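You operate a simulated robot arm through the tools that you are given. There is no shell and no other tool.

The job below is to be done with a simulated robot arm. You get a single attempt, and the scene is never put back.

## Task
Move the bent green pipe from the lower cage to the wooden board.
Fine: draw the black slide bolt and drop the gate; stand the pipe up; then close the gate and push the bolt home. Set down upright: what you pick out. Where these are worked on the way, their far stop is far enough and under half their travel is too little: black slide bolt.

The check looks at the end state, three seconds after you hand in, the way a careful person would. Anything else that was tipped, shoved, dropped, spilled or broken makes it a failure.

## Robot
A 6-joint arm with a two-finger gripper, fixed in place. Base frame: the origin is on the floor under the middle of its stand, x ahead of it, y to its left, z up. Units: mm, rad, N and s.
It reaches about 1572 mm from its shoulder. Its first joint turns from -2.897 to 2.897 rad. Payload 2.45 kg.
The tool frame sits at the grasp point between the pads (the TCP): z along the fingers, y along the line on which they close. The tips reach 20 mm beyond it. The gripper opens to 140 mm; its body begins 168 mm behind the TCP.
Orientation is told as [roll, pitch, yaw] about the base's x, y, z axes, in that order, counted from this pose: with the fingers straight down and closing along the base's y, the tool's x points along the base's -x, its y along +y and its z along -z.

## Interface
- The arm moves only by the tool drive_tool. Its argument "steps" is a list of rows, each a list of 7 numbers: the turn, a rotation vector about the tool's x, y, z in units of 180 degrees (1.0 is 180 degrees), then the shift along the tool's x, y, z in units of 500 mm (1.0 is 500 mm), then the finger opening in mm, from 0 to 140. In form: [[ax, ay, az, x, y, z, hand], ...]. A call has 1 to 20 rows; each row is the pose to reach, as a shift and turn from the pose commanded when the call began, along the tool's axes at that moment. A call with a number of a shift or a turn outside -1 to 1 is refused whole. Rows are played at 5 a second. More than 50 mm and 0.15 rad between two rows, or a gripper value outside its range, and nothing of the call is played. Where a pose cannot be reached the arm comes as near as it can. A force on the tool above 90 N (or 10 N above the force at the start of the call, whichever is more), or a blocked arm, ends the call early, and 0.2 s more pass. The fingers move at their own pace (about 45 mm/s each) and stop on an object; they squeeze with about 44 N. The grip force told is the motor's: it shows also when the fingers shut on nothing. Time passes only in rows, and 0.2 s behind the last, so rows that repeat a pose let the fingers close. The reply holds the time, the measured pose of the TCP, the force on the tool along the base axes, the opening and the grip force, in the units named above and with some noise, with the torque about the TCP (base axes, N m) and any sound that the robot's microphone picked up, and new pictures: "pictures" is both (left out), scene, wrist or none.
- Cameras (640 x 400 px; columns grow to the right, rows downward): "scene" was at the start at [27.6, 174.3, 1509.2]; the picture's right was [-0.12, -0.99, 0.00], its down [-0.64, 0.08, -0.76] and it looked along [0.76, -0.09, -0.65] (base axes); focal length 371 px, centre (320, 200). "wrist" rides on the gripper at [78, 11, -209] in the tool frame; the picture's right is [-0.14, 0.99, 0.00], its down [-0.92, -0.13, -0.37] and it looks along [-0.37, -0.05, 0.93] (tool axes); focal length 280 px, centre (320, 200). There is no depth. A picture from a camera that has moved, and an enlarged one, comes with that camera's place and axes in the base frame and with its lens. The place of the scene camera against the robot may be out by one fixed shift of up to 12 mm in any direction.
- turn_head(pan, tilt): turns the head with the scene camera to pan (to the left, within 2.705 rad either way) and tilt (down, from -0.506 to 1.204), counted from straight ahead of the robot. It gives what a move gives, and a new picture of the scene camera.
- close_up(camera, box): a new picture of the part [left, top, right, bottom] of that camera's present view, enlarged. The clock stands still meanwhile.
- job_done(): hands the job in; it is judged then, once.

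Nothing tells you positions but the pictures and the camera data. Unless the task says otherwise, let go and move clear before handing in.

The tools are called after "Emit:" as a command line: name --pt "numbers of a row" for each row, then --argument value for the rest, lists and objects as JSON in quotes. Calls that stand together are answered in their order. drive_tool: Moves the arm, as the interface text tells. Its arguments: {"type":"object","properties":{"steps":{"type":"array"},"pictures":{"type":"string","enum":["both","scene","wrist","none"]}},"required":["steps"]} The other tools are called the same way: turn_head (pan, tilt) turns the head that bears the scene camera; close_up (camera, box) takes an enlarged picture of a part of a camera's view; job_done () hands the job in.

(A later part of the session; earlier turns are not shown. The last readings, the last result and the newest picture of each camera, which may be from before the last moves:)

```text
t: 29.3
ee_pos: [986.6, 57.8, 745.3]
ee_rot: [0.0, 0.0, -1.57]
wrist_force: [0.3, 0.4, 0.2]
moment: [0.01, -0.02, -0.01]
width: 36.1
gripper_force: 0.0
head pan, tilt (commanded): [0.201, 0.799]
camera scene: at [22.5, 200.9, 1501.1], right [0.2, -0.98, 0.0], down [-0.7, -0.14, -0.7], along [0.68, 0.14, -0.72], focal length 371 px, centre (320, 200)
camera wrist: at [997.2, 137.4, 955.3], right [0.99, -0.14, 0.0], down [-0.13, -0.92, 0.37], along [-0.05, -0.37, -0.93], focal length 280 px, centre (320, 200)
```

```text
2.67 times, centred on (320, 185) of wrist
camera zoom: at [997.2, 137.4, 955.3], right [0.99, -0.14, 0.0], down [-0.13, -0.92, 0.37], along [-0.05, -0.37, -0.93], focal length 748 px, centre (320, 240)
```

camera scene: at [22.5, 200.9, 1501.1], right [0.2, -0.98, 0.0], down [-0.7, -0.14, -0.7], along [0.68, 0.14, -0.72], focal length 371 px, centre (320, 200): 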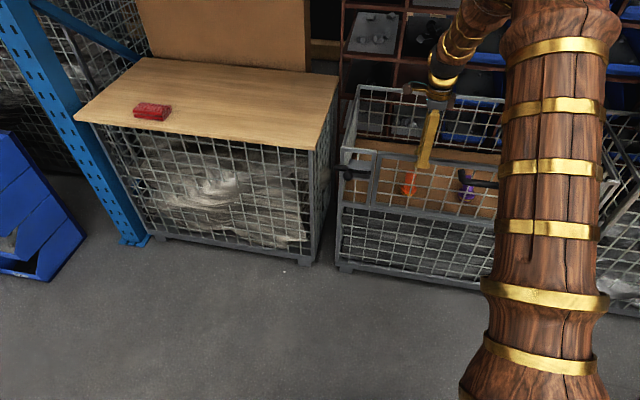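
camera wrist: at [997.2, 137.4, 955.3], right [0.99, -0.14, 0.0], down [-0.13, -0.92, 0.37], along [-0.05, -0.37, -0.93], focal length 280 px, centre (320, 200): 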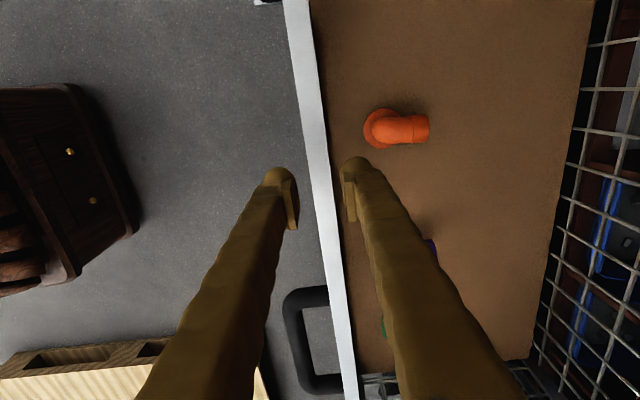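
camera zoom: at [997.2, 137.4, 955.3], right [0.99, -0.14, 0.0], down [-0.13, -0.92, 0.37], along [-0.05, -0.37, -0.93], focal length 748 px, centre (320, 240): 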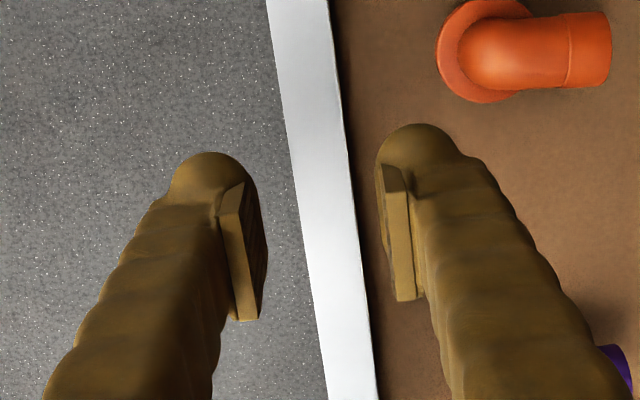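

The fingers flank the rail with slack. I'll start swinging the gate outward along an arc about its lower hinge (around z≈502), a first part only.

Emit:
drive_tool --pt "-0.02546 0 0 0 -0.0388 0.00155 36" --pt "-0.05093 0 0 0 -0.0774 0.0062 36" --pt "-0.07639 0 0 0 -0.1155 0.0139 36" --pt "-0.10186 0 0 0 -0.1529 0.0247 36" --pt "-0.12732 0 0 0 -0.1893 0.0384 36" --pt "-0.12732 0 0 0 -0.1893 0.0384 36" --pictures "both"

Emit:
close_up --camera "wrist" --box '[200, 110, 440, 260]'

Emit:
close_up --camera "scene" --box '[330, 110, 490, 210]'

```text
t: 30.7
ee_pos: [889.6, 58.5, 726.5]
ee_rot: [0.401, 0.001, -1.57]
wrist_force: [2.7, -0.1, 1.5]
moment: [0.03, -0.09, 0.02]
width: 38.0
gripper_force: 1.1
head pan, tilt (commanded): [0.201, 0.799]
camera scene: at [22.4, 200.9, 1501.1], right [0.2, -0.98, 0.0], down [-0.7, -0.14, -0.7], along [0.68, 0.14, -0.72], focal length 371 px, centre (320, 200)
camera wrist: at [819.2, 137.1, 924.2], right [0.91, -0.14, 0.39], down [-0.26, -0.92, 0.29], along [0.32, -0.36, -0.88], focal length 280 px, centre (320, 200)
```

scene: 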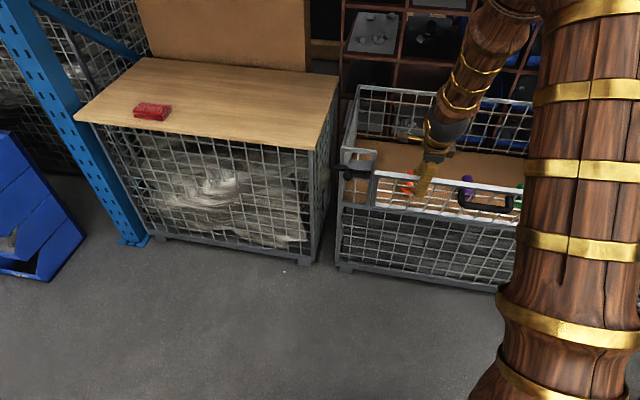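
wrist: 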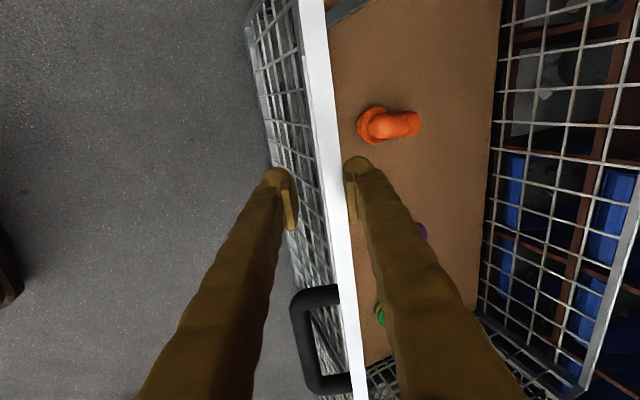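

```text
2.67 times, centred on (320, 185) of wrist
camera zoom: at [819.2, 137.1, 924.2], right [0.91, -0.14, 0.39], down [-0.26, -0.92, 0.29], along [0.32, -0.36, -0.88], focal length 748 px, centre (320, 240)
```

zoom: 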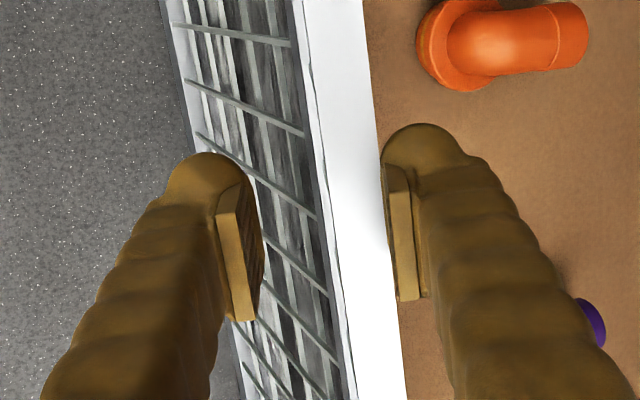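

```text
4.00 times, centred on (410, 160) of scene
camera zoom: at [22.4, 200.9, 1501.1], right [0.2, -0.98, 0.0], down [-0.7, -0.14, -0.7], along [0.68, 0.14, -0.72], focal length 1483 px, centre (-40, 360)
```

zoom: 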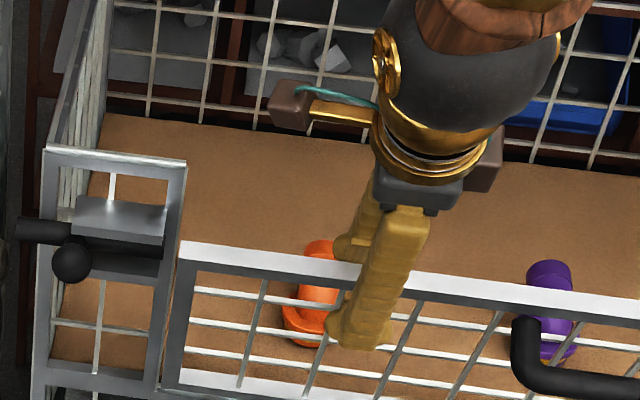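

The gate follows smoothly and holds wherever it's left (light force). I'll continue the arc by another 0.8 rad.

Emit:
drive_tool --pt "-0.02546 0 0 0 -0.0388 0.00155 36" --pt "-0.05093 0 0 0 -0.0774 0.0062 36" --pt "-0.07639 0 0 0 -0.1155 0.0139 36" --pt "-0.10186 0 0 0 -0.1529 0.0247 36" --pt "-0.12732 0 0 0 -0.1893 0.0384 36" --pt "-0.15279 0 0 0 -0.2244 0.0549 36" --pt "-0.17825 0 0 0 -0.2582 0.0742 36" --pt "-0.20372 0 0 0 -0.2902 0.0962 36" --pt "-0.22918 0 0 0 -0.3205 0.1206 36" --pt "-0.25465 0 0 0 -0.3486 0.1474 36" --pt "-0.25465 0 0 0 -0.3486 0.1474 36" --pictures "both"

Emit:
close_up --camera "wrist" --box '[200, 110, 440, 260]'

Emit:
close_up --camera "scene" --box '[330, 110, 490, 210]'

```text
t: 33.1
ee_pos: [760.6, 58.7, 588.8]
ee_rot: [1.2, 0.0, -1.57]
wrist_force: [-0.4, 0.4, -0.8]
moment: [0.03, 0.0, 0.01]
width: 36.3
gripper_force: 0.1
out of reach, approached as far as the arm can: row 1, 2
head pan, tilt (commanded): [0.201, 0.799]
camera scene: at [22.4, 200.9, 1501.1], right [0.2, -0.98, 0.0], down [-0.7, -0.14, -0.7], along [0.68, 0.14, -0.72], focal length 371 px, centre (320, 200)
camera wrist: at [569.4, 136.9, 675.7], right [0.36, -0.14, 0.92], down [-0.39, -0.92, 0.01], along [0.85, -0.37, -0.38], focal length 280 px, centre (320, 200)
```

scene: 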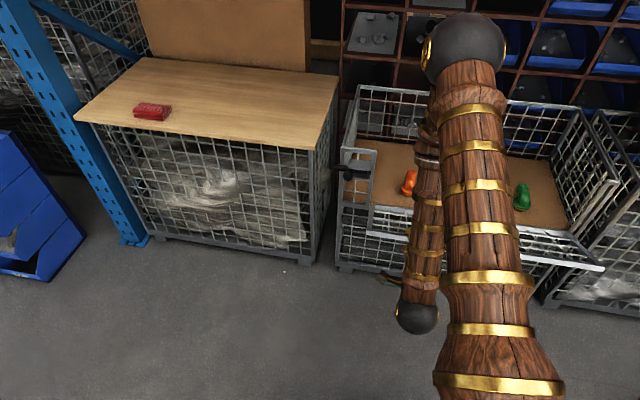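
wrist: 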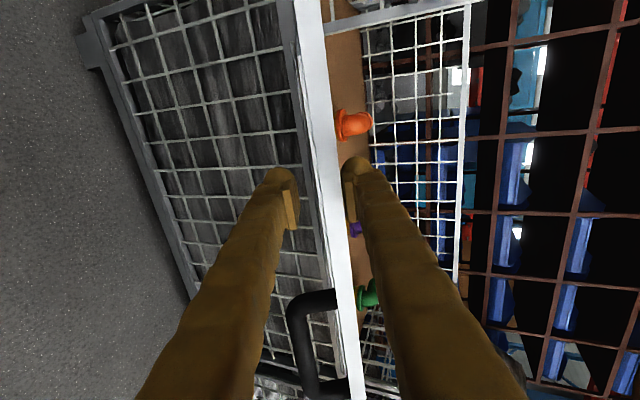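

```text
2.67 times, centred on (320, 185) of wrist
camera zoom: at [569.4, 136.9, 675.7], right [0.36, -0.14, 0.92], down [-0.39, -0.92, 0.01], along [0.85, -0.37, -0.38], focal length 748 px, centre (320, 240)
```

zoom: 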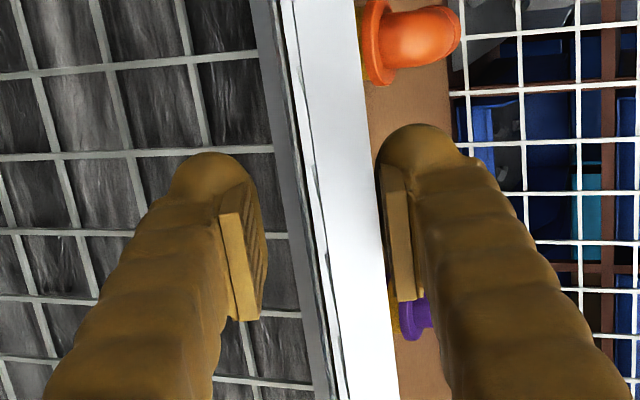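

```text
4.00 times, centred on (410, 160) of scene
camera zoom: at [22.4, 200.9, 1501.1], right [0.2, -0.98, 0.0], down [-0.7, -0.14, -0.7], along [0.68, 0.14, -0.72], focal length 1483 px, centre (-40, 360)
```

zoom: 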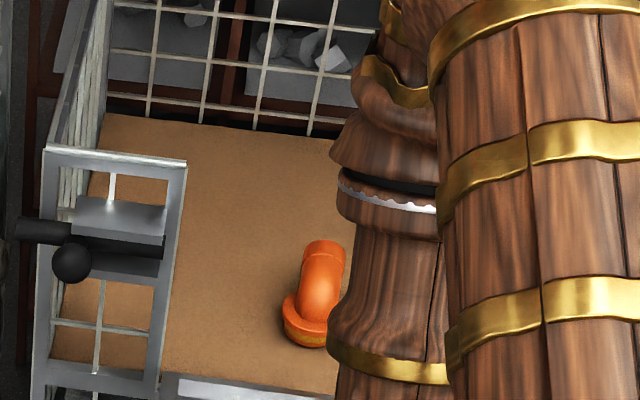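

The gate is at about 70° and still caged by the fingers. I'll go on gently past horizontal to find its stop.

Emit:
drive_tool --pt "-0.02546 0 0 0 -0.0388 0.00155 36" --pt "-0.05093 0 0 0 -0.0774 0.0062 36" --pt "-0.07639 0 0 0 -0.1155 0.0139 36" --pt "-0.10186 0 0 0 -0.1529 0.0247 36" --pt "-0.12 0 0 0 -0.1788 0.0342 36" --pt "-0.12 0 0 0 -0.1788 0.0342 36" --pictures "both"

Emit:
close_up --camera "wrist" --box '[200, 110, 440, 260]'

```text
t: 34.5
ee_pos: [812.1, 81.0, 511.6]
ee_rot: [1.53, 0.0, -1.583]
wrist_force: [0.5, 0.2, 0.2]
moment: [-0.01, 0.01, -0.02]
width: 36.0
gripper_force: 0.1
out of reach, approached as far as the arm can: row 3, 4, 5, 6
head pan, tilt (commanded): [0.201, 0.799]
camera scene: at [22.5, 200.9, 1501.1], right [0.2, -0.98, 0.0], down [-0.7, -0.14, -0.7], along [0.68, 0.14, -0.72], focal length 371 px, centre (320, 200)
camera wrist: at [604.6, 161.5, 531.7], right [0.04, -0.14, 0.99], down [-0.39, -0.92, -0.11], along [0.92, -0.38, -0.09], focal length 280 px, centre (320, 200)
```

scene: 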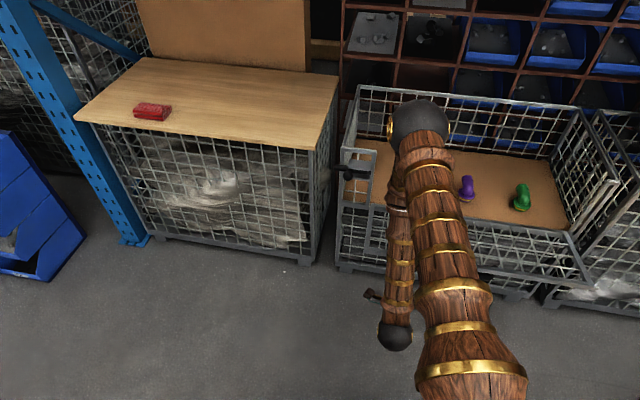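
wrist: 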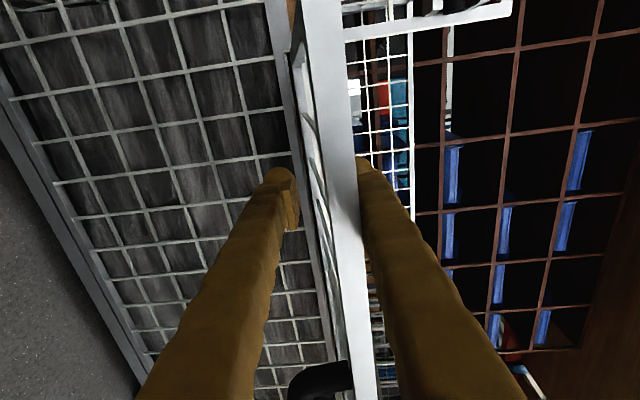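

```text
2.67 times, centred on (320, 185) of wrist
camera zoom: at [604.6, 161.5, 531.7], right [0.04, -0.14, 0.99], down [-0.39, -0.92, -0.11], along [0.92, -0.38, -0.09], focal length 748 px, centre (320, 240)
```

zoom: 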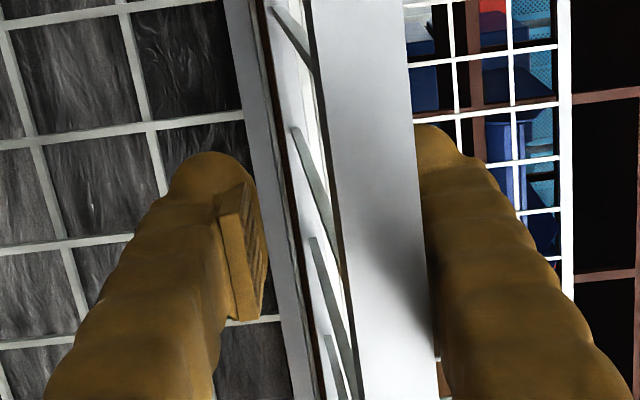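

The arm folds up near its near-reach limit here, with the gate at about 84° and no stop met. I'll open the fingers and slide the hand sideways (+y) off the gate's left edge to see whether the gate falls on or holds.

Emit:
drive_tool --pt "0 0 0 0 0 0.0 60" --pt "0 0 0 0 0 0.0 90" --pt "0 0 0 0.0 0 0.05 90" --pt "0 0 0 0.0 0 0.1 90" --pt "0 0 0 0.0 0 0.1 90" --pictures "both"

```text
t: 35.7
ee_pos: [861.0, 80.0, 510.5]
ee_rot: [1.579, 0.0, -1.57]
wrist_force: [-0.3, 0.4, 0.9]
moment: [0.0, -0.01, 0.0]
width: 90.1
gripper_force: 0.2
head pan, tilt (commanded): [0.201, 0.799]
camera scene: at [22.5, 200.9, 1501.1], right [0.2, -0.98, 0.0], down [-0.7, -0.14, -0.7], along [0.68, 0.14, -0.72], focal length 371 px, centre (320, 200)
camera wrist: at [653.0, 157.5, 521.9], right [-0.01, -0.14, 0.99], down [-0.37, -0.92, -0.13], along [0.93, -0.37, -0.04], focal length 280 px, centre (320, 200)
```

scene: 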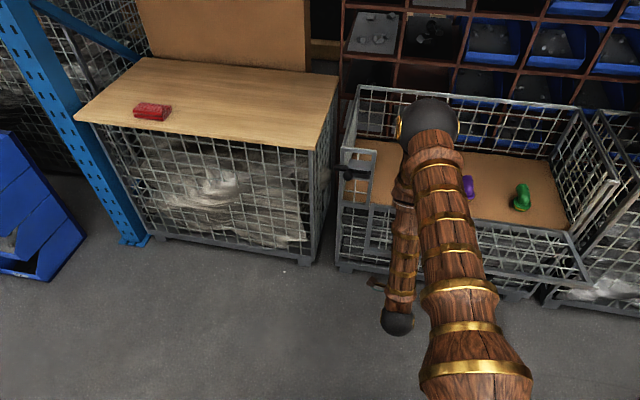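
wrist: 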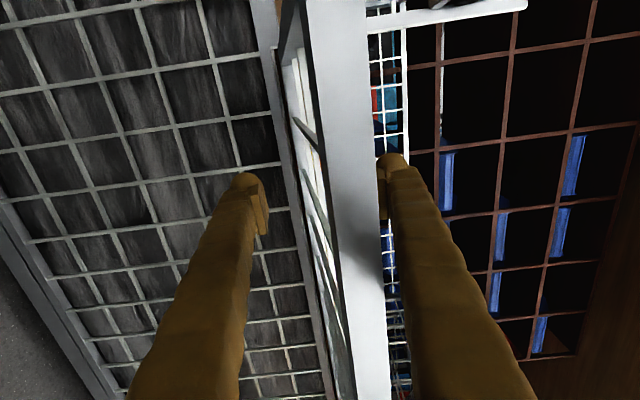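

The gate holds its angle. I'll slide the hand out sideways past the gate's left edge (y≈202), then raise it and turn the fingers back to straight down.

Emit:
drive_tool --pt "0 0 0 0.06 0 0.0 90" --pt "0 0 0 0.14 0 0.0 90" --pt "0 0 0 0.22 0 0.0 90" --pt "0 0 0 0.3 0 0.0 90" --pt "0 0 0 0.33 0 0.0 90" --pt "0 0 0 0.33 0 0.0 60" --pt "0 0 0 0.33 0 0.0 40" --pictures "both"

```text
t: 37.3
ee_pos: [860.2, 245.0, 509.3]
ee_rot: [1.578, -0.001, -1.57]
wrist_force: [0.3, 0.4, 0.3]
moment: [-0.02, 0.05, -0.02]
width: 39.9
gripper_force: 0.0
head pan, tilt (commanded): [0.201, 0.799]
camera scene: at [22.5, 201.0, 1501.1], right [0.2, -0.98, 0.0], down [-0.7, -0.14, -0.7], along [0.68, 0.14, -0.72], focal length 371 px, centre (320, 200)
camera wrist: at [650.9, 323.1, 519.5], right [-0.01, -0.14, 0.99], down [-0.37, -0.92, -0.13], along [0.93, -0.37, -0.04], focal length 280 px, centre (320, 200)
```

scene: 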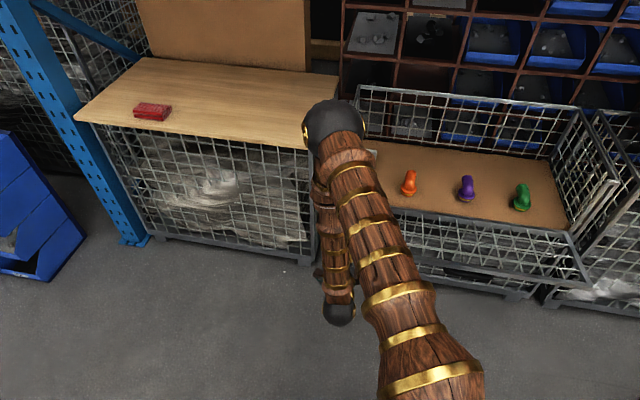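
wrist: 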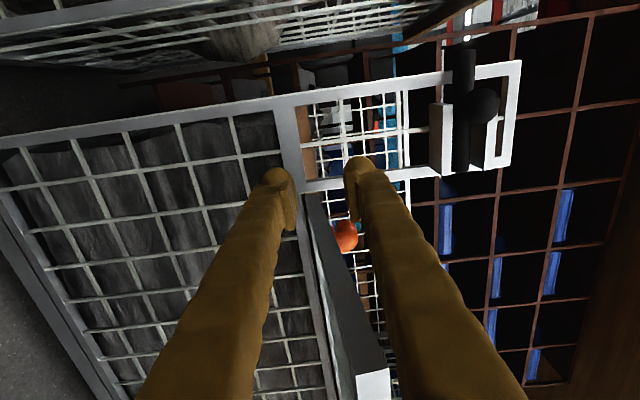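

The gate stands open like a shelf at about 84° and my hand is clear of its edge. Now raising and turning the fingers to point down.

Emit:
drive_tool --pt "0 0 0 0 0.08 0 40" --pt "0 0 0 0 0.16 -0.03 40" --pt "0.0455 0 0 0 0.24 -0.06 40" --pt "0.091 0 0 0 0.32 -0.09 40" --pt "0.1365 0 0 0 0.4 -0.11 40" --pt "0.182 0 0 0 0.47 -0.13 40" --pt "0.2275 0 0 0 0.54 -0.14 40" --pt "0.273 0 0 0 0.6 -0.14 40" --pt "0.3185 0 0 0 0.66 -0.14 40" --pt "0.364 0 0 0 0.72 -0.14 40" --pt "0.4095 0 0 0 0.76 -0.14 40" --pt "0.455 0 0 0 0.78 -0.14 40" --pt "0.5023 0 0 0 0.78 -0.14 40" --pt "0.5023 0 0 0 0.78 -0.14 40" --pictures "both"

```text
t: 40.3
ee_pos: [770.2, 244.6, 874.5]
ee_rot: [0.143, -0.137, -1.585]
wrist_force: [-0.6, 0.0, -0.4]
moment: [-0.01, -0.04, -0.02]
width: 40.1
gripper_force: 0.0
out of reach, approached as far as the arm can: row 10, 11, 12, 13, 14
head pan, tilt (commanded): [0.201, 0.799]
camera scene: at [22.4, 201.0, 1501.1], right [0.2, -0.98, 0.0], down [-0.7, -0.14, -0.7], along [0.68, 0.14, -0.72], focal length 371 px, centre (320, 200)
camera wrist: at [753.3, 351.5, 1071.3], right [0.98, -0.13, 0.16], down [-0.19, -0.86, 0.47], along [0.08, -0.49, -0.87], focal length 280 px, centre (320, 200)
```

scene: 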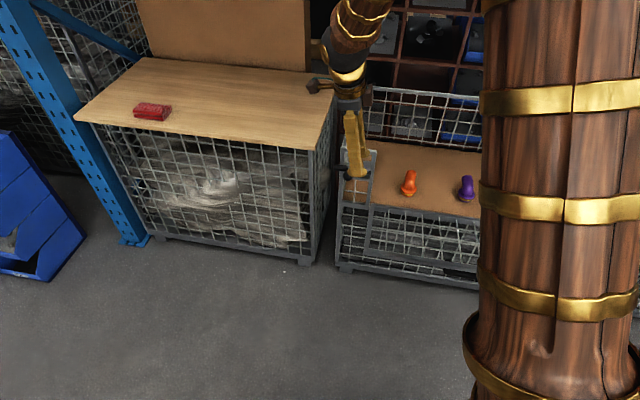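
wrist: 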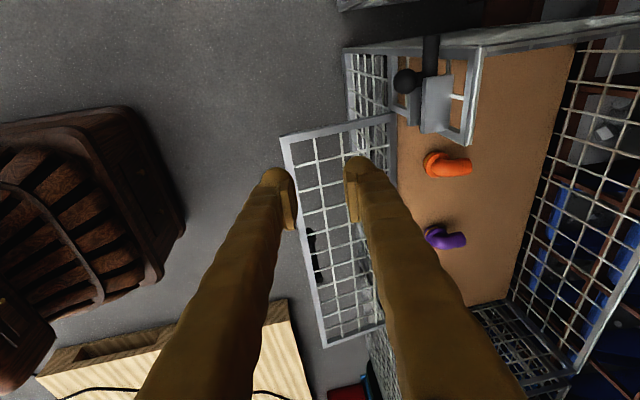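

The arm is back up over the open gate but stopped short of fully vertical. I'll turn the hand to the straight-down, zero-yaw pose while moving to about (860, 100, 900).

Emit:
drive_tool --pt "0.0001 0.0058 -0.0416 -0.0243 0.0153 0.0013 60" --pt "0.0002 0.0117 -0.0833 -0.0486 0.0306 0.0025 80" --pt "0.0003 0.0175 -0.1249 -0.0729 0.046 0.0038 80" --pt "0.0003 0.0233 -0.1665 -0.0972 0.0613 0.0051 80" --pt "0.0004 0.0291 -0.2082 -0.1215 0.0766 0.0063 80" --pt "0.0005 0.035 -0.2498 -0.1458 0.0919 0.0076 80" --pt "0.0006 0.0408 -0.2914 -0.1701 0.1072 0.0089 80" --pt "0.0007 0.0466 -0.3331 -0.1944 0.1225 0.0101 80" --pt "0.0008 0.0524 -0.3747 -0.2187 0.1379 0.0114 80" --pt "0.0008 0.0583 -0.4163 -0.243 0.1532 0.0127 80" --pt "0.0009 0.0641 -0.458 -0.2673 0.1685 0.0139 80" --pt "0.001 0.0699 -0.4996 -0.2916 0.1838 0.0152 80" --pt "0.001 0.0699 -0.4996 -0.2916 0.1838 0.0152 80" --pictures "both"

```text
t: 43.1
ee_pos: [843.4, 99.6, 874.1]
ee_rot: [-0.183, -0.094, -0.003]
wrist_force: [0.0, 0.1, 1.2]
moment: [-0.01, 0.01, -0.02]
width: 79.9
gripper_force: 0.1
out of reach, approached as far as the arm can: row 2, 3, 4, 5, 6, 7, 8, 9, 10, 11, 12, 13
head pan, tilt (commanded): [0.201, 0.799]
camera scene: at [22.4, 200.9, 1501.1], right [0.2, -0.98, 0.0], down [-0.7, -0.14, -0.7], along [0.68, 0.14, -0.72], focal length 371 px, centre (320, 200)
camera wrist: at [747.6, 148.3, 1069.7], right [0.15, 0.97, -0.17], down [0.88, -0.06, 0.47], along [0.45, -0.22, -0.87], focal length 280 px, centre (320, 200)
```

scene: 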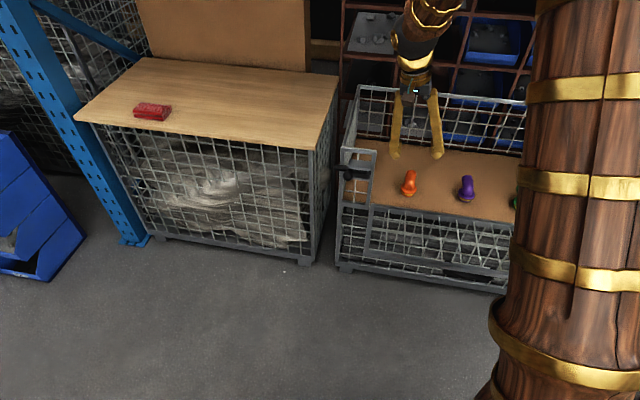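
wrist: 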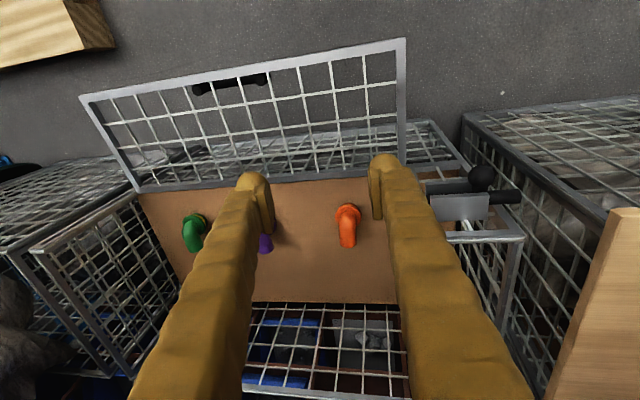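

The wrist seems wound into another elbow/wrist branch, limiting it short of vertical. I'll unwind by pointing the fingers forward in the arm's own plane (y=0), then come back to vertical through that plane.

Emit:
drive_tool --pt "-0.008 -0.032 0.0029 -0.0026 -0.0293 -0.0019 80" --pt "-0.0159 -0.064 0.0059 -0.0051 -0.0586 -0.0038 80" --pt "-0.0239 -0.096 0.0088 -0.0077 -0.0879 -0.0057 80" --pt "-0.0319 -0.128 0.0118 -0.0103 -0.1171 -0.0075 80" --pt "-0.0399 -0.16 0.0147 -0.0129 -0.1464 -0.0094 80" --pt "-0.0478 -0.192 0.0177 -0.0154 -0.1757 -0.0113 80" --pt "-0.0558 -0.224 0.0206 -0.018 -0.205 -0.0132 80" --pt "-0.0558 -0.224 0.0206 -0.018 -0.205 -0.0132 80" --pictures "scene"

```text
t: 45.1
ee_pos: [826.7, -64.9, 887.0]
ee_rot: [0.045, -0.744, -0.364]
wrist_force: [0.3, 0.2, 1.5]
moment: [-0.02, -0.01, 0.03]
width: 80.0
gripper_force: 0.0
out of reach, approached as far as the arm can: row 6, 7
head pan, tilt (commanded): [0.201, 0.799]
stopped in row 8: the arm was blocked; the commanded pose is now the measured one
camera scene: at [22.4, 200.9, 1501.1], right [0.2, -0.98, 0.0], down [-0.7, -0.14, -0.7], along [0.68, 0.14, -0.72], focal length 371 px, centre (320, 200)
```

scene: 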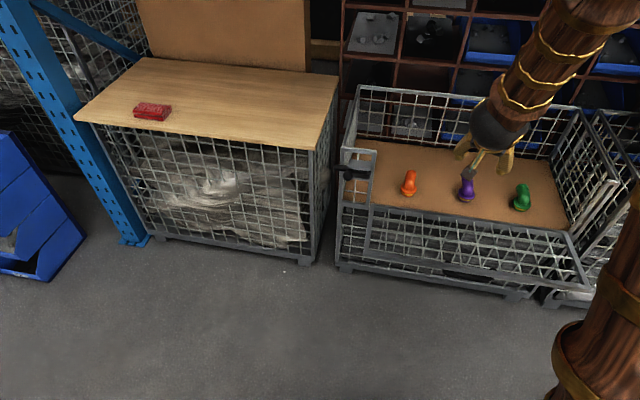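

The arm swung through a quick wrist change and paused, in free air above the cage. I'll hold briefly to let it settle and read the pose.

Emit:
drive_tool --pt "0 0 0 0 0 0 80" --pt "0 0 0 0 0 0 80" --pt "0 0 0 0 0 0 80" --pictures "both"

```text
t: 45.9
ee_pos: [825.9, -64.5, 886.9]
ee_rot: [0.045, -0.743, -0.363]
wrist_force: [-0.1, -1.0, 0.0]
moment: [-0.01, 0.01, 0.0]
width: 79.7
gripper_force: 0.0
head pan, tilt (commanded): [0.201, 0.799]
camera scene: at [22.4, 200.9, 1501.1], right [0.2, -0.98, 0.0], down [-0.7, -0.14, -0.7], along [0.68, 0.14, -0.72], focal length 371 px, centre (320, 200)
camera wrist: at [641.9, 7.2, 989.0], right [0.42, 0.9, 0.13], down [0.35, -0.29, 0.89], along [0.84, -0.33, -0.44], focal length 280 px, centre (320, 200)
```

scene: 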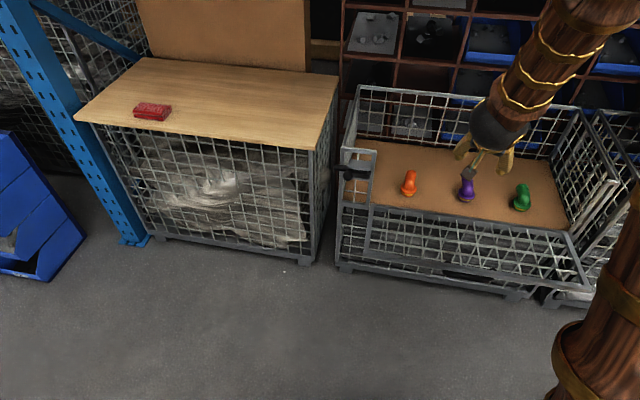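
wrist: 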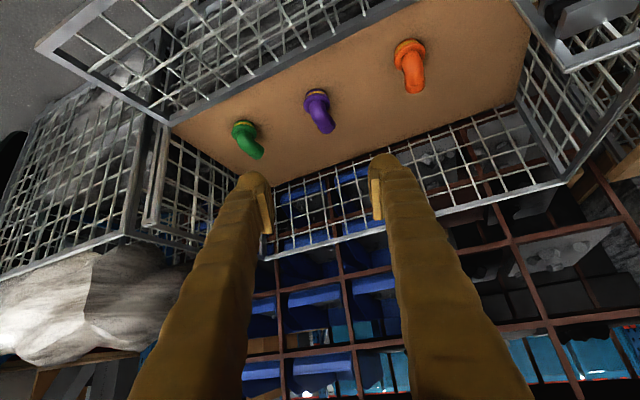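

I'll look at the arm's own posture with the head before moving on.

Emit:
turn_head --pan -0.35 --tilt 0.3

Emit:
turn_head --pan -0.8 --tilt 0.75

```text
t: 46.9
ee_pos: [826.1, -65.0, 887.2]
ee_rot: [0.045, -0.743, -0.363]
wrist_force: [0.5, 0.1, -0.4]
moment: [-0.03, 0.01, 0.02]
width: 80.0
gripper_force: 0.0
head pan, tilt (commanded): [-0.351, 0.3]
camera scene: at [31.1, 152.8, 1545.4], right [-0.34, -0.94, 0.0], down [-0.28, 0.1, -0.95], along [0.9, -0.33, -0.3], focal length 371 px, centre (320, 200)
```

scene: 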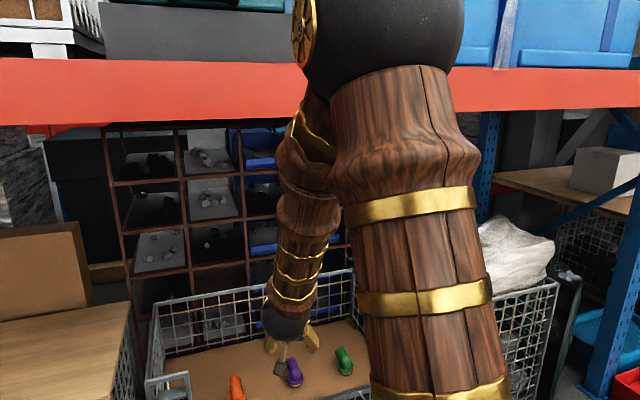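

```text
t: 47.8
ee_pos: [826.7, -65.2, 887.4]
ee_rot: [0.045, -0.743, -0.363]
wrist_force: [0.9, 0.1, -0.5]
moment: [-0.02, -0.01, 0.01]
width: 79.9
gripper_force: 0.1
head pan, tilt (commanded): [-0.799, 0.75]
camera scene: at [1.2, 125.4, 1505.2], right [-0.72, -0.7, 0.0], down [-0.48, 0.49, -0.73], along [0.51, -0.52, -0.68], focal length 371 px, centre (320, 200)
```

scene: 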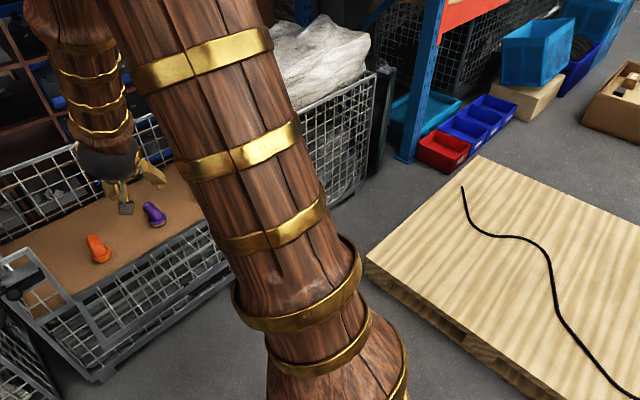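

The arm has a forearm-roll wrist; I'm near its aligned posture. I'll first point the fingers further forward in the y=0 plane to unwind the forearm roll, moving slowly.

Emit:
drive_tool --pt "-0.0091 -0.0079 -0.0098 0.0065 0.0133 -0.0098 80" --pt "-0.0181 -0.0159 -0.0195 0.0131 0.0267 -0.0197 80" --pt "-0.0272 -0.0238 -0.0293 0.0196 0.04 -0.0295 80" --pt "-0.0363 -0.0317 -0.0391 0.0261 0.0533 -0.0393 80" --pt "-0.0453 -0.0396 -0.0488 0.0326 0.0666 -0.0491 80" --pt "-0.0544 -0.0476 -0.0586 0.0392 0.08 -0.059 80" --pt "-0.0634 -0.0555 -0.0683 0.0457 0.0933 -0.0688 80" --pt "-0.0725 -0.0634 -0.0781 0.0522 0.1066 -0.0786 80" --pt "-0.0725 -0.0634 -0.0781 0.0522 0.1066 -0.0786 80" --pictures "scene"

```text
t: 49.8
ee_pos: [800.8, -0.1, 901.0]
ee_rot: [0.001, -0.952, 0.0]
wrist_force: [0.1, 0.0, 0.2]
moment: [0.0, 0.01, 0.03]
width: 79.7
gripper_force: 0.0
head pan, tilt (commanded): [-0.799, 0.75]
camera scene: at [1.1, 125.4, 1505.1], right [-0.72, -0.7, 0.0], down [-0.48, 0.49, -0.73], along [0.51, -0.52, -0.68], focal length 371 px, centre (320, 200)
```

scene: 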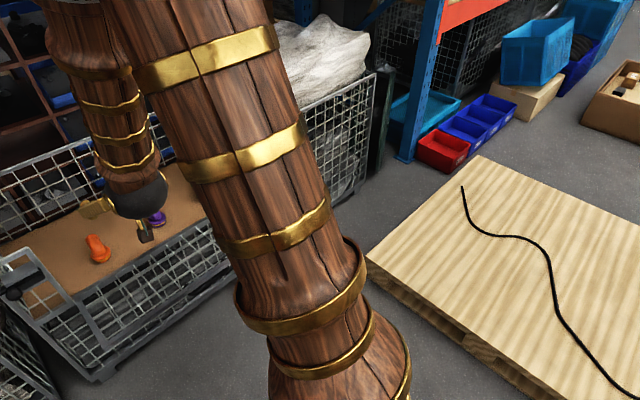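

Unwound exactly as commanded. Now I'll rotate back to straight down within this plane.

Emit:
drive_tool --pt "0 0.03 0 0 0 0 80" --pt "0 0.06 0 0 0 0 80" --pt "0 0.09 0 0 0 0 80" --pt "0 0.12 0 0 0 0 80" --pt "0 0.15 0 0 0 0 80" --pt "0 0.18 0 0 0 0 80" --pt "0 0.21 0 0 0 0 80" --pt "0 0.24 0 0 0 0 80" --pt "0 0.27 0 0 0 0 80" --pt "0 0.303 0 0 0 0 80" --pt "0 0.303 0 0 0 0 80" --pictures "both"

```text
t: 52.2
ee_pos: [801.0, -0.2, 899.9]
ee_rot: [0.0, 0.002, -0.002]
wrist_force: [-0.4, -0.1, 0.0]
moment: [-0.01, 0.01, -0.02]
width: 80.0
gripper_force: 0.0
head pan, tilt (commanded): [-0.799, 0.75]
camera scene: at [1.1, 125.4, 1505.1], right [-0.72, -0.7, 0.0], down [-0.48, 0.49, -0.73], along [0.51, -0.52, -0.68], focal length 371 px, centre (320, 200)
camera wrist: at [723.7, 10.8, 1109.4], right [0.14, 0.99, 0.0], down [0.92, -0.13, 0.37], along [0.36, -0.05, -0.93], focal length 280 px, centre (320, 200)
```

scene: 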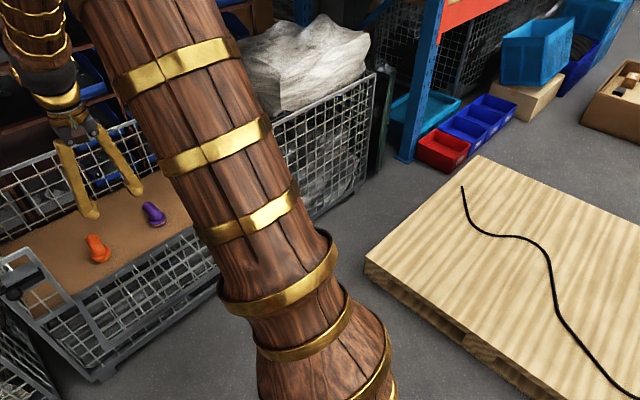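
wrist: 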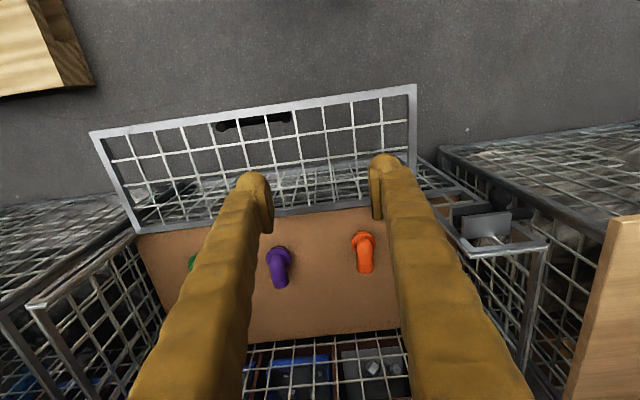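

Back in the normal posture with the fingers vertical, and the gate stays open. Now I'll move over toward the green pipe to measure it.

Emit:
drive_tool --pt "0 0 0 -0.0248 -0.0825 0 80" --pt "0 0 0 -0.0495 -0.165 0 80" --pt "0 0 0 -0.0743 -0.2475 0 80" --pt "0 0 0 -0.099 -0.33 0 80" --pt "0 0 0 -0.1238 -0.4125 0 80" --pt "0 0 0 -0.1485 -0.495 0 80" --pt "0 0 0 -0.1733 -0.5775 0 80" --pt "0 0 0 -0.198 -0.66 0 80" --pt "0 0 0 -0.198 -0.66 0 80" --pictures "wrist"

Emit:
turn_head --pan -0.1 --tilt 0.75

Emit:
close_up --camera "wrist" --box '[240, 180, 400, 280]'

```text
t: 54.2
ee_pos: [898.0, -332.4, 899.8]
ee_rot: [0.0, 0.003, 0.0]
wrist_force: [-0.1, -0.1, 0.4]
moment: [0.0, -0.01, 0.0]
width: 79.8
gripper_force: 0.0
head pan, tilt (commanded): [-0.799, 0.75]
camera wrist: at [821.8, -320.6, 1110.2], right [0.14, 0.99, 0.0], down [0.92, -0.13, 0.37], along [0.36, -0.05, -0.93], focal length 280 px, centre (320, 200)
```

wrist: 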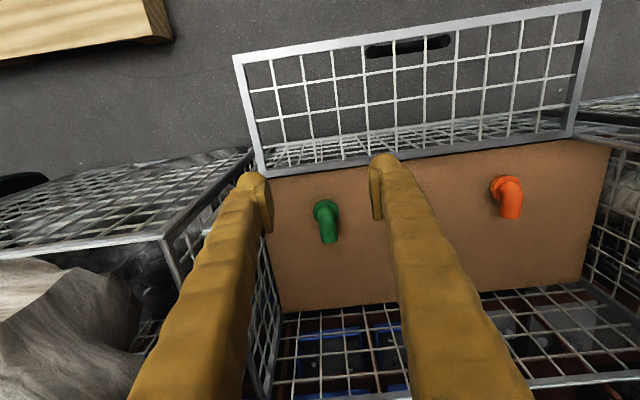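

```text
t: 55.3
ee_pos: [899.1, -331.7, 900.5]
ee_rot: [-0.002, 0.003, 0.002]
wrist_force: [0.9, 0.5, -1.0]
moment: [-0.02, 0.02, 0.01]
width: 79.9
gripper_force: 0.0
head pan, tilt (commanded): [-0.099, 0.75]
camera scene: at [25.9, 176.4, 1505.1], right [-0.1, -0.99, 0.0], down [-0.68, 0.07, -0.73], along [0.73, -0.07, -0.68], focal length 371 px, centre (320, 200)
```

scene: 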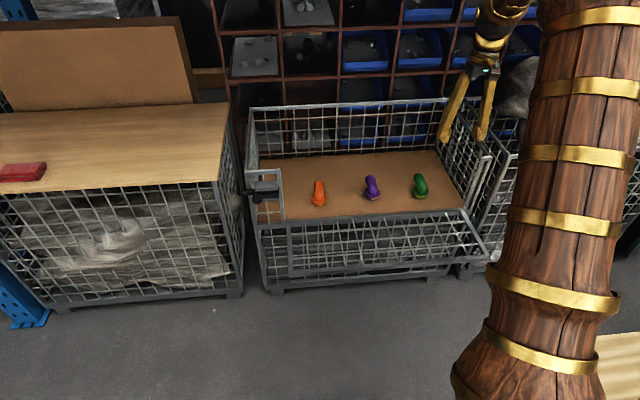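

```text
4.00 times, centred on (320, 230) of wrist
camera zoom: at [821.7, -320.3, 1110.2], right [0.14, 0.99, 0.0], down [0.92, -0.13, 0.37], along [0.36, -0.05, -0.93], focal length 1122 px, centre (320, 80)
```

zoom: 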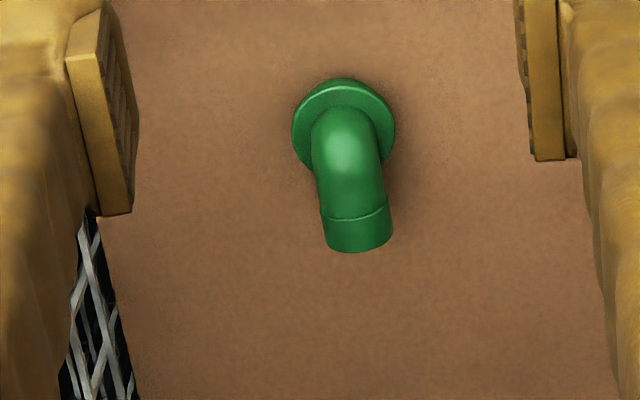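

The green elbow stands on its round flange, bending toward +x. I'll enlarge the scene view to fix its height.

Emit:
close_up --camera "scene" --box '[380, 155, 460, 205]'

Emit:
close_up --camera "scene" --box '[0, 80, 320, 280]'

```text
8.00 times, centred on (420, 180) of scene
camera zoom: at [25.9, 176.4, 1505.1], right [-0.1, -0.99, 0.0], down [-0.68, 0.07, -0.73], along [0.73, -0.07, -0.68], focal length 2967 px, centre (-480, 360)
```

zoom: 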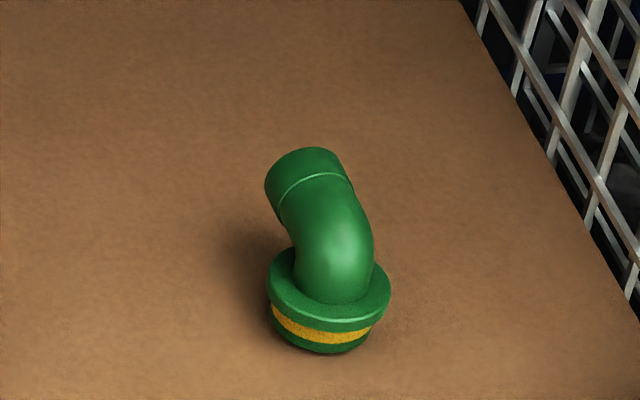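

```text
2.00 times, centred on (160, 180) of scene
camera zoom: at [25.9, 176.4, 1505.1], right [-0.1, -0.99, 0.0], down [-0.68, 0.07, -0.73], along [0.73, -0.07, -0.68], focal length 742 px, centre (640, 240)
```

zoom: 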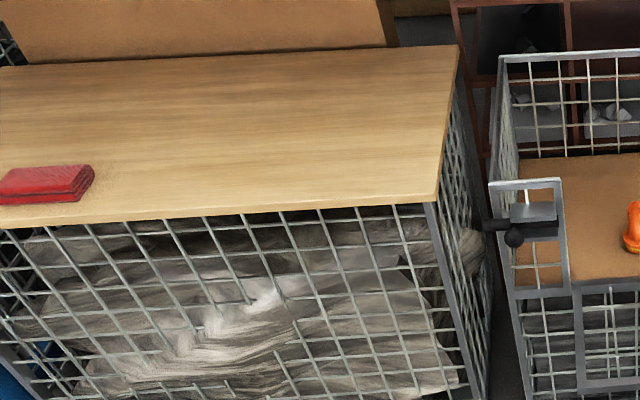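

The flange centre is near (1084, -344), flange top about z≈527, tube rising to about z≈575. I'll move above the elbow and come down part-way with the fingers open 90 mm to check alignment.

Emit:
drive_tool --pt "0 0 0 -0.08 -0.005 0 90" --pt "0 0 0 -0.16 -0.01 0 90" --pt "0 0 0 -0.24 -0.015 0 90" --pt "0 0 0 -0.32 -0.02 0 90" --pt "0 0 0 -0.394 -0.024 0 90" --pt "0 0 0 -0.394 -0.024 0.08 90" --pt "0 0 0 -0.394 -0.024 0.16 90" --pt "0 0 0 -0.394 -0.024 0.24 90" --pt "0 0 0 -0.394 -0.024 0.32 90" --pt "0 0 0 -0.394 -0.024 0.4 90" --pt "0 0 0 -0.394 -0.024 0.46 90" --pt "0 0 0 -0.394 -0.024 0.5 90" --pt "0 0 0 -0.394 -0.024 0.5 90" --pictures "both"

Emit:
close_up --camera "wrist" --box '[200, 110, 440, 260]'

Emit:
close_up --camera "scene" --box '[360, 120, 488, 200]'

```text
t: 58.1
ee_pos: [1095.5, -342.7, 649.9]
ee_rot: [0.0, 0.002, 0.0]
wrist_force: [0.1, 0.0, -0.1]
moment: [-0.03, -0.02, -0.04]
width: 89.8
gripper_force: 0.0
head pan, tilt (commanded): [-0.099, 0.75]
camera scene: at [25.9, 176.5, 1505.1], right [-0.1, -0.99, 0.0], down [-0.68, 0.07, -0.73], along [0.73, -0.07, -0.68], focal length 371 px, centre (320, 200)
camera wrist: at [1018.4, -331.8, 860.4], right [0.14, 0.99, 0.0], down [0.92, -0.13, 0.37], along [0.36, -0.05, -0.93], focal length 280 px, centre (320, 200)
```

scene: 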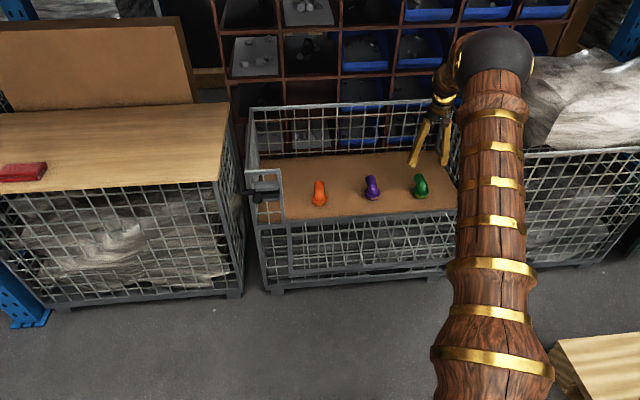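
wrist: 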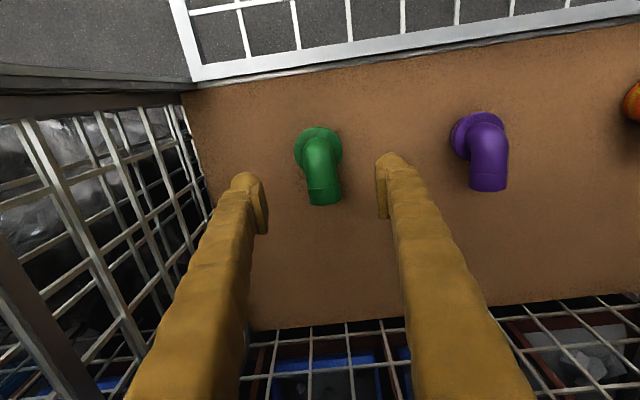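

```text
2.67 times, centred on (320, 185) of wrist
camera zoom: at [1018.4, -331.8, 860.4], right [0.14, 0.99, 0.0], down [0.92, -0.13, 0.37], along [0.36, -0.05, -0.93], focal length 748 px, centre (320, 240)
```

zoom: 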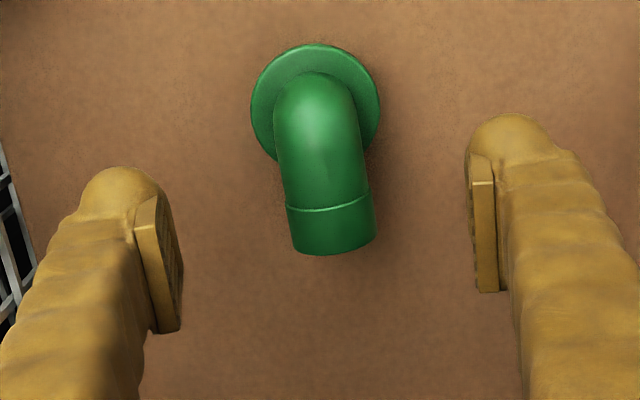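

```text
5.00 times, centred on (424, 160) of scene
camera zoom: at [25.9, 176.5, 1505.1], right [-0.1, -0.99, 0.0], down [-0.68, 0.07, -0.73], along [0.73, -0.07, -0.68], focal length 1854 px, centre (-200, 400)
```

zoom: 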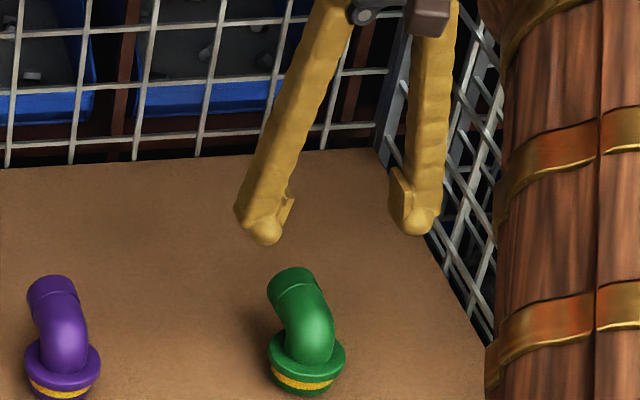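

Alignment is good: tube axis at y≈-343.5, elbow around x≈1098. I'll descend to z≈550 (tips just above the flange) without closing yet.

Emit:
drive_tool --pt "0 0 0 -0.006 0 0.06 80" --pt "0 0 0 -0.006 0 0.12 80" --pt "0 0 0 -0.006 0 0.16 80" --pt "0 0 0 -0.006 0 0.18 80" --pt "0 0 0 -0.006 0 0.2 80" --pt "0 0 0 -0.006 0 0.2 80" --pictures "both"

Emit:
close_up --camera "wrist" --box '[200, 110, 440, 260]'

Emit:
close_up --camera "scene" --box '[360, 140, 488, 220]'

```text
t: 59.5
ee_pos: [1099.0, -340.7, 550.1]
ee_rot: [0.0, 0.0, 0.0]
wrist_force: [0.9, -0.4, 0.3]
moment: [0.0, 0.04, -0.03]
width: 80.2
gripper_force: 0.0
head pan, tilt (commanded): [-0.099, 0.75]
camera scene: at [25.9, 176.5, 1505.1], right [-0.1, -0.99, 0.0], down [-0.68, 0.07, -0.73], along [0.73, -0.07, -0.68], focal length 371 px, centre (320, 200)
camera wrist: at [1022.2, -329.8, 759.4], right [0.14, 0.99, 0.0], down [0.92, -0.13, 0.37], along [0.36, -0.05, -0.93], focal length 280 px, centre (320, 200)
```

scene: 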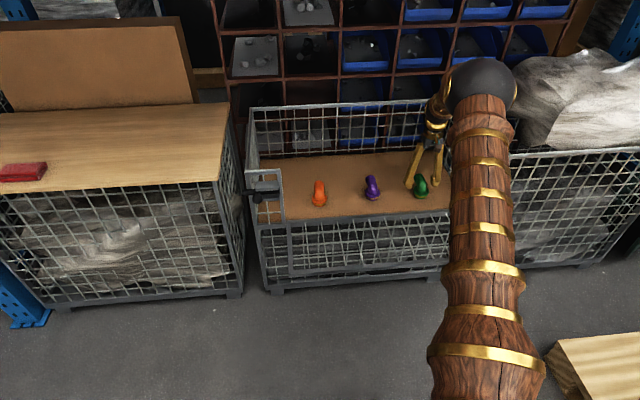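
wrist: 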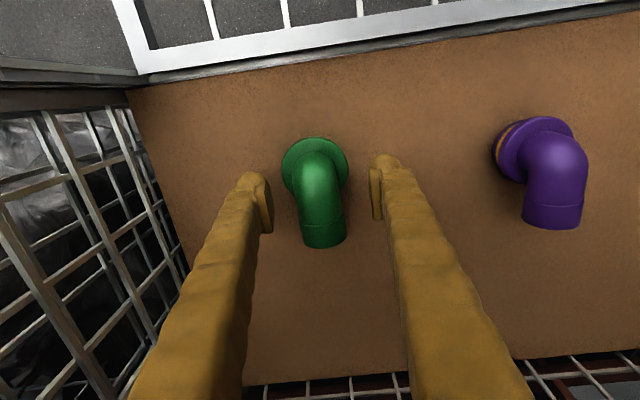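

```text
2.67 times, centred on (320, 185) of wrist
camera zoom: at [1022.2, -329.8, 759.4], right [0.14, 0.99, 0.0], down [0.92, -0.13, 0.37], along [0.36, -0.05, -0.93], focal length 748 px, centre (320, 240)
```

zoom: 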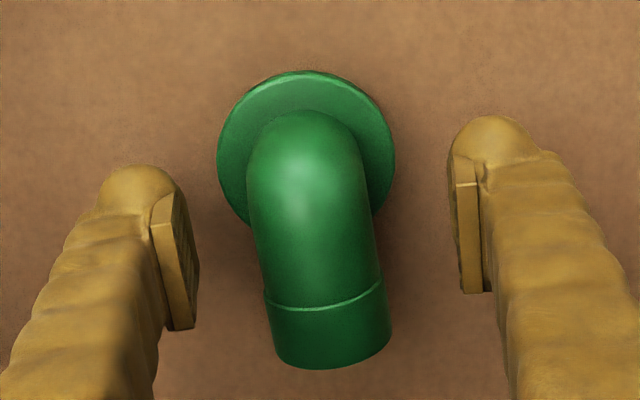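

```text
5.00 times, centred on (424, 180) of scene
camera zoom: at [25.9, 176.5, 1505.1], right [-0.1, -0.99, 0.0], down [-0.68, 0.07, -0.73], along [0.73, -0.07, -0.68], focal length 1854 px, centre (-200, 300)
```

zoom: 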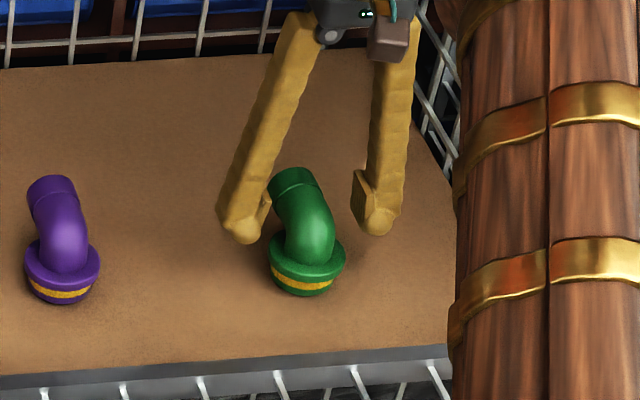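

The tube sits midway between the pads just above the flange. Closing on it now.

Emit:
drive_tool --pt "0 0 0 0 -0.002 0 60" --pt "0 0 0 0 -0.002 0 45" --pt "0 0 0 0 -0.002 0 36" --pt "0 0 0 0 -0.002 0 25" --pt "0 0 0 0 -0.002 0 25" --pt "0 0 0 0 -0.002 0 25" --pictures "wrist"

Emit:
close_up --camera "wrist" --box '[200, 110, 440, 260]'

```text
t: 60.9
ee_pos: [1098.7, -343.3, 549.0]
ee_rot: [0.001, 0.001, 0.001]
wrist_force: [-0.9, -0.7, 2.0]
moment: [0.01, 0.05, 0.03]
width: 36.3
gripper_force: 44.4
head pan, tilt (commanded): [-0.099, 0.75]
camera wrist: at [1022.1, -331.2, 759.3], right [0.14, 0.99, 0.0], down [0.92, -0.13, 0.37], along [0.36, -0.05, -0.93], focal length 280 px, centre (320, 200)
```

wrist: 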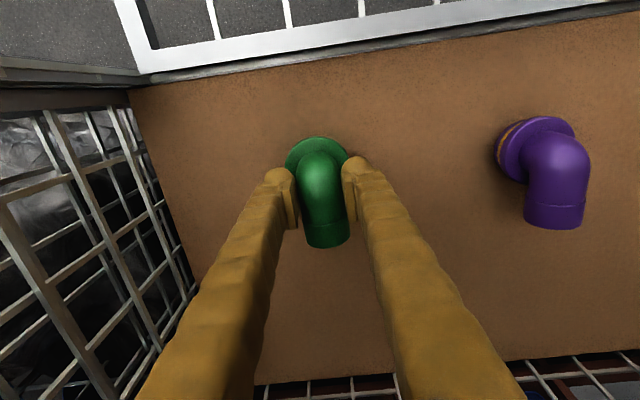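

```text
2.67 times, centred on (320, 185) of wrist
camera zoom: at [1022.1, -331.2, 759.3], right [0.14, 0.99, 0.0], down [0.92, -0.13, 0.37], along [0.36, -0.05, -0.93], focal length 748 px, centre (320, 240)
```

zoom: 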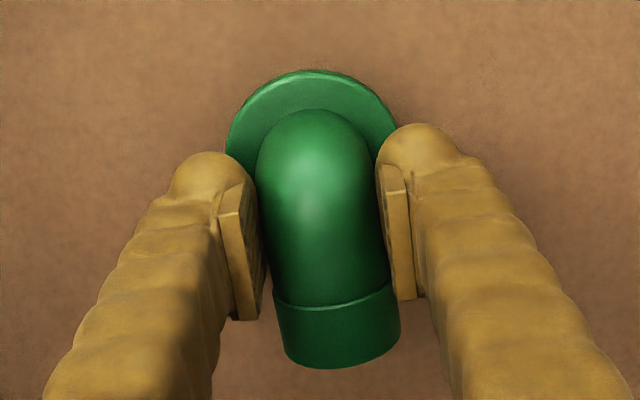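

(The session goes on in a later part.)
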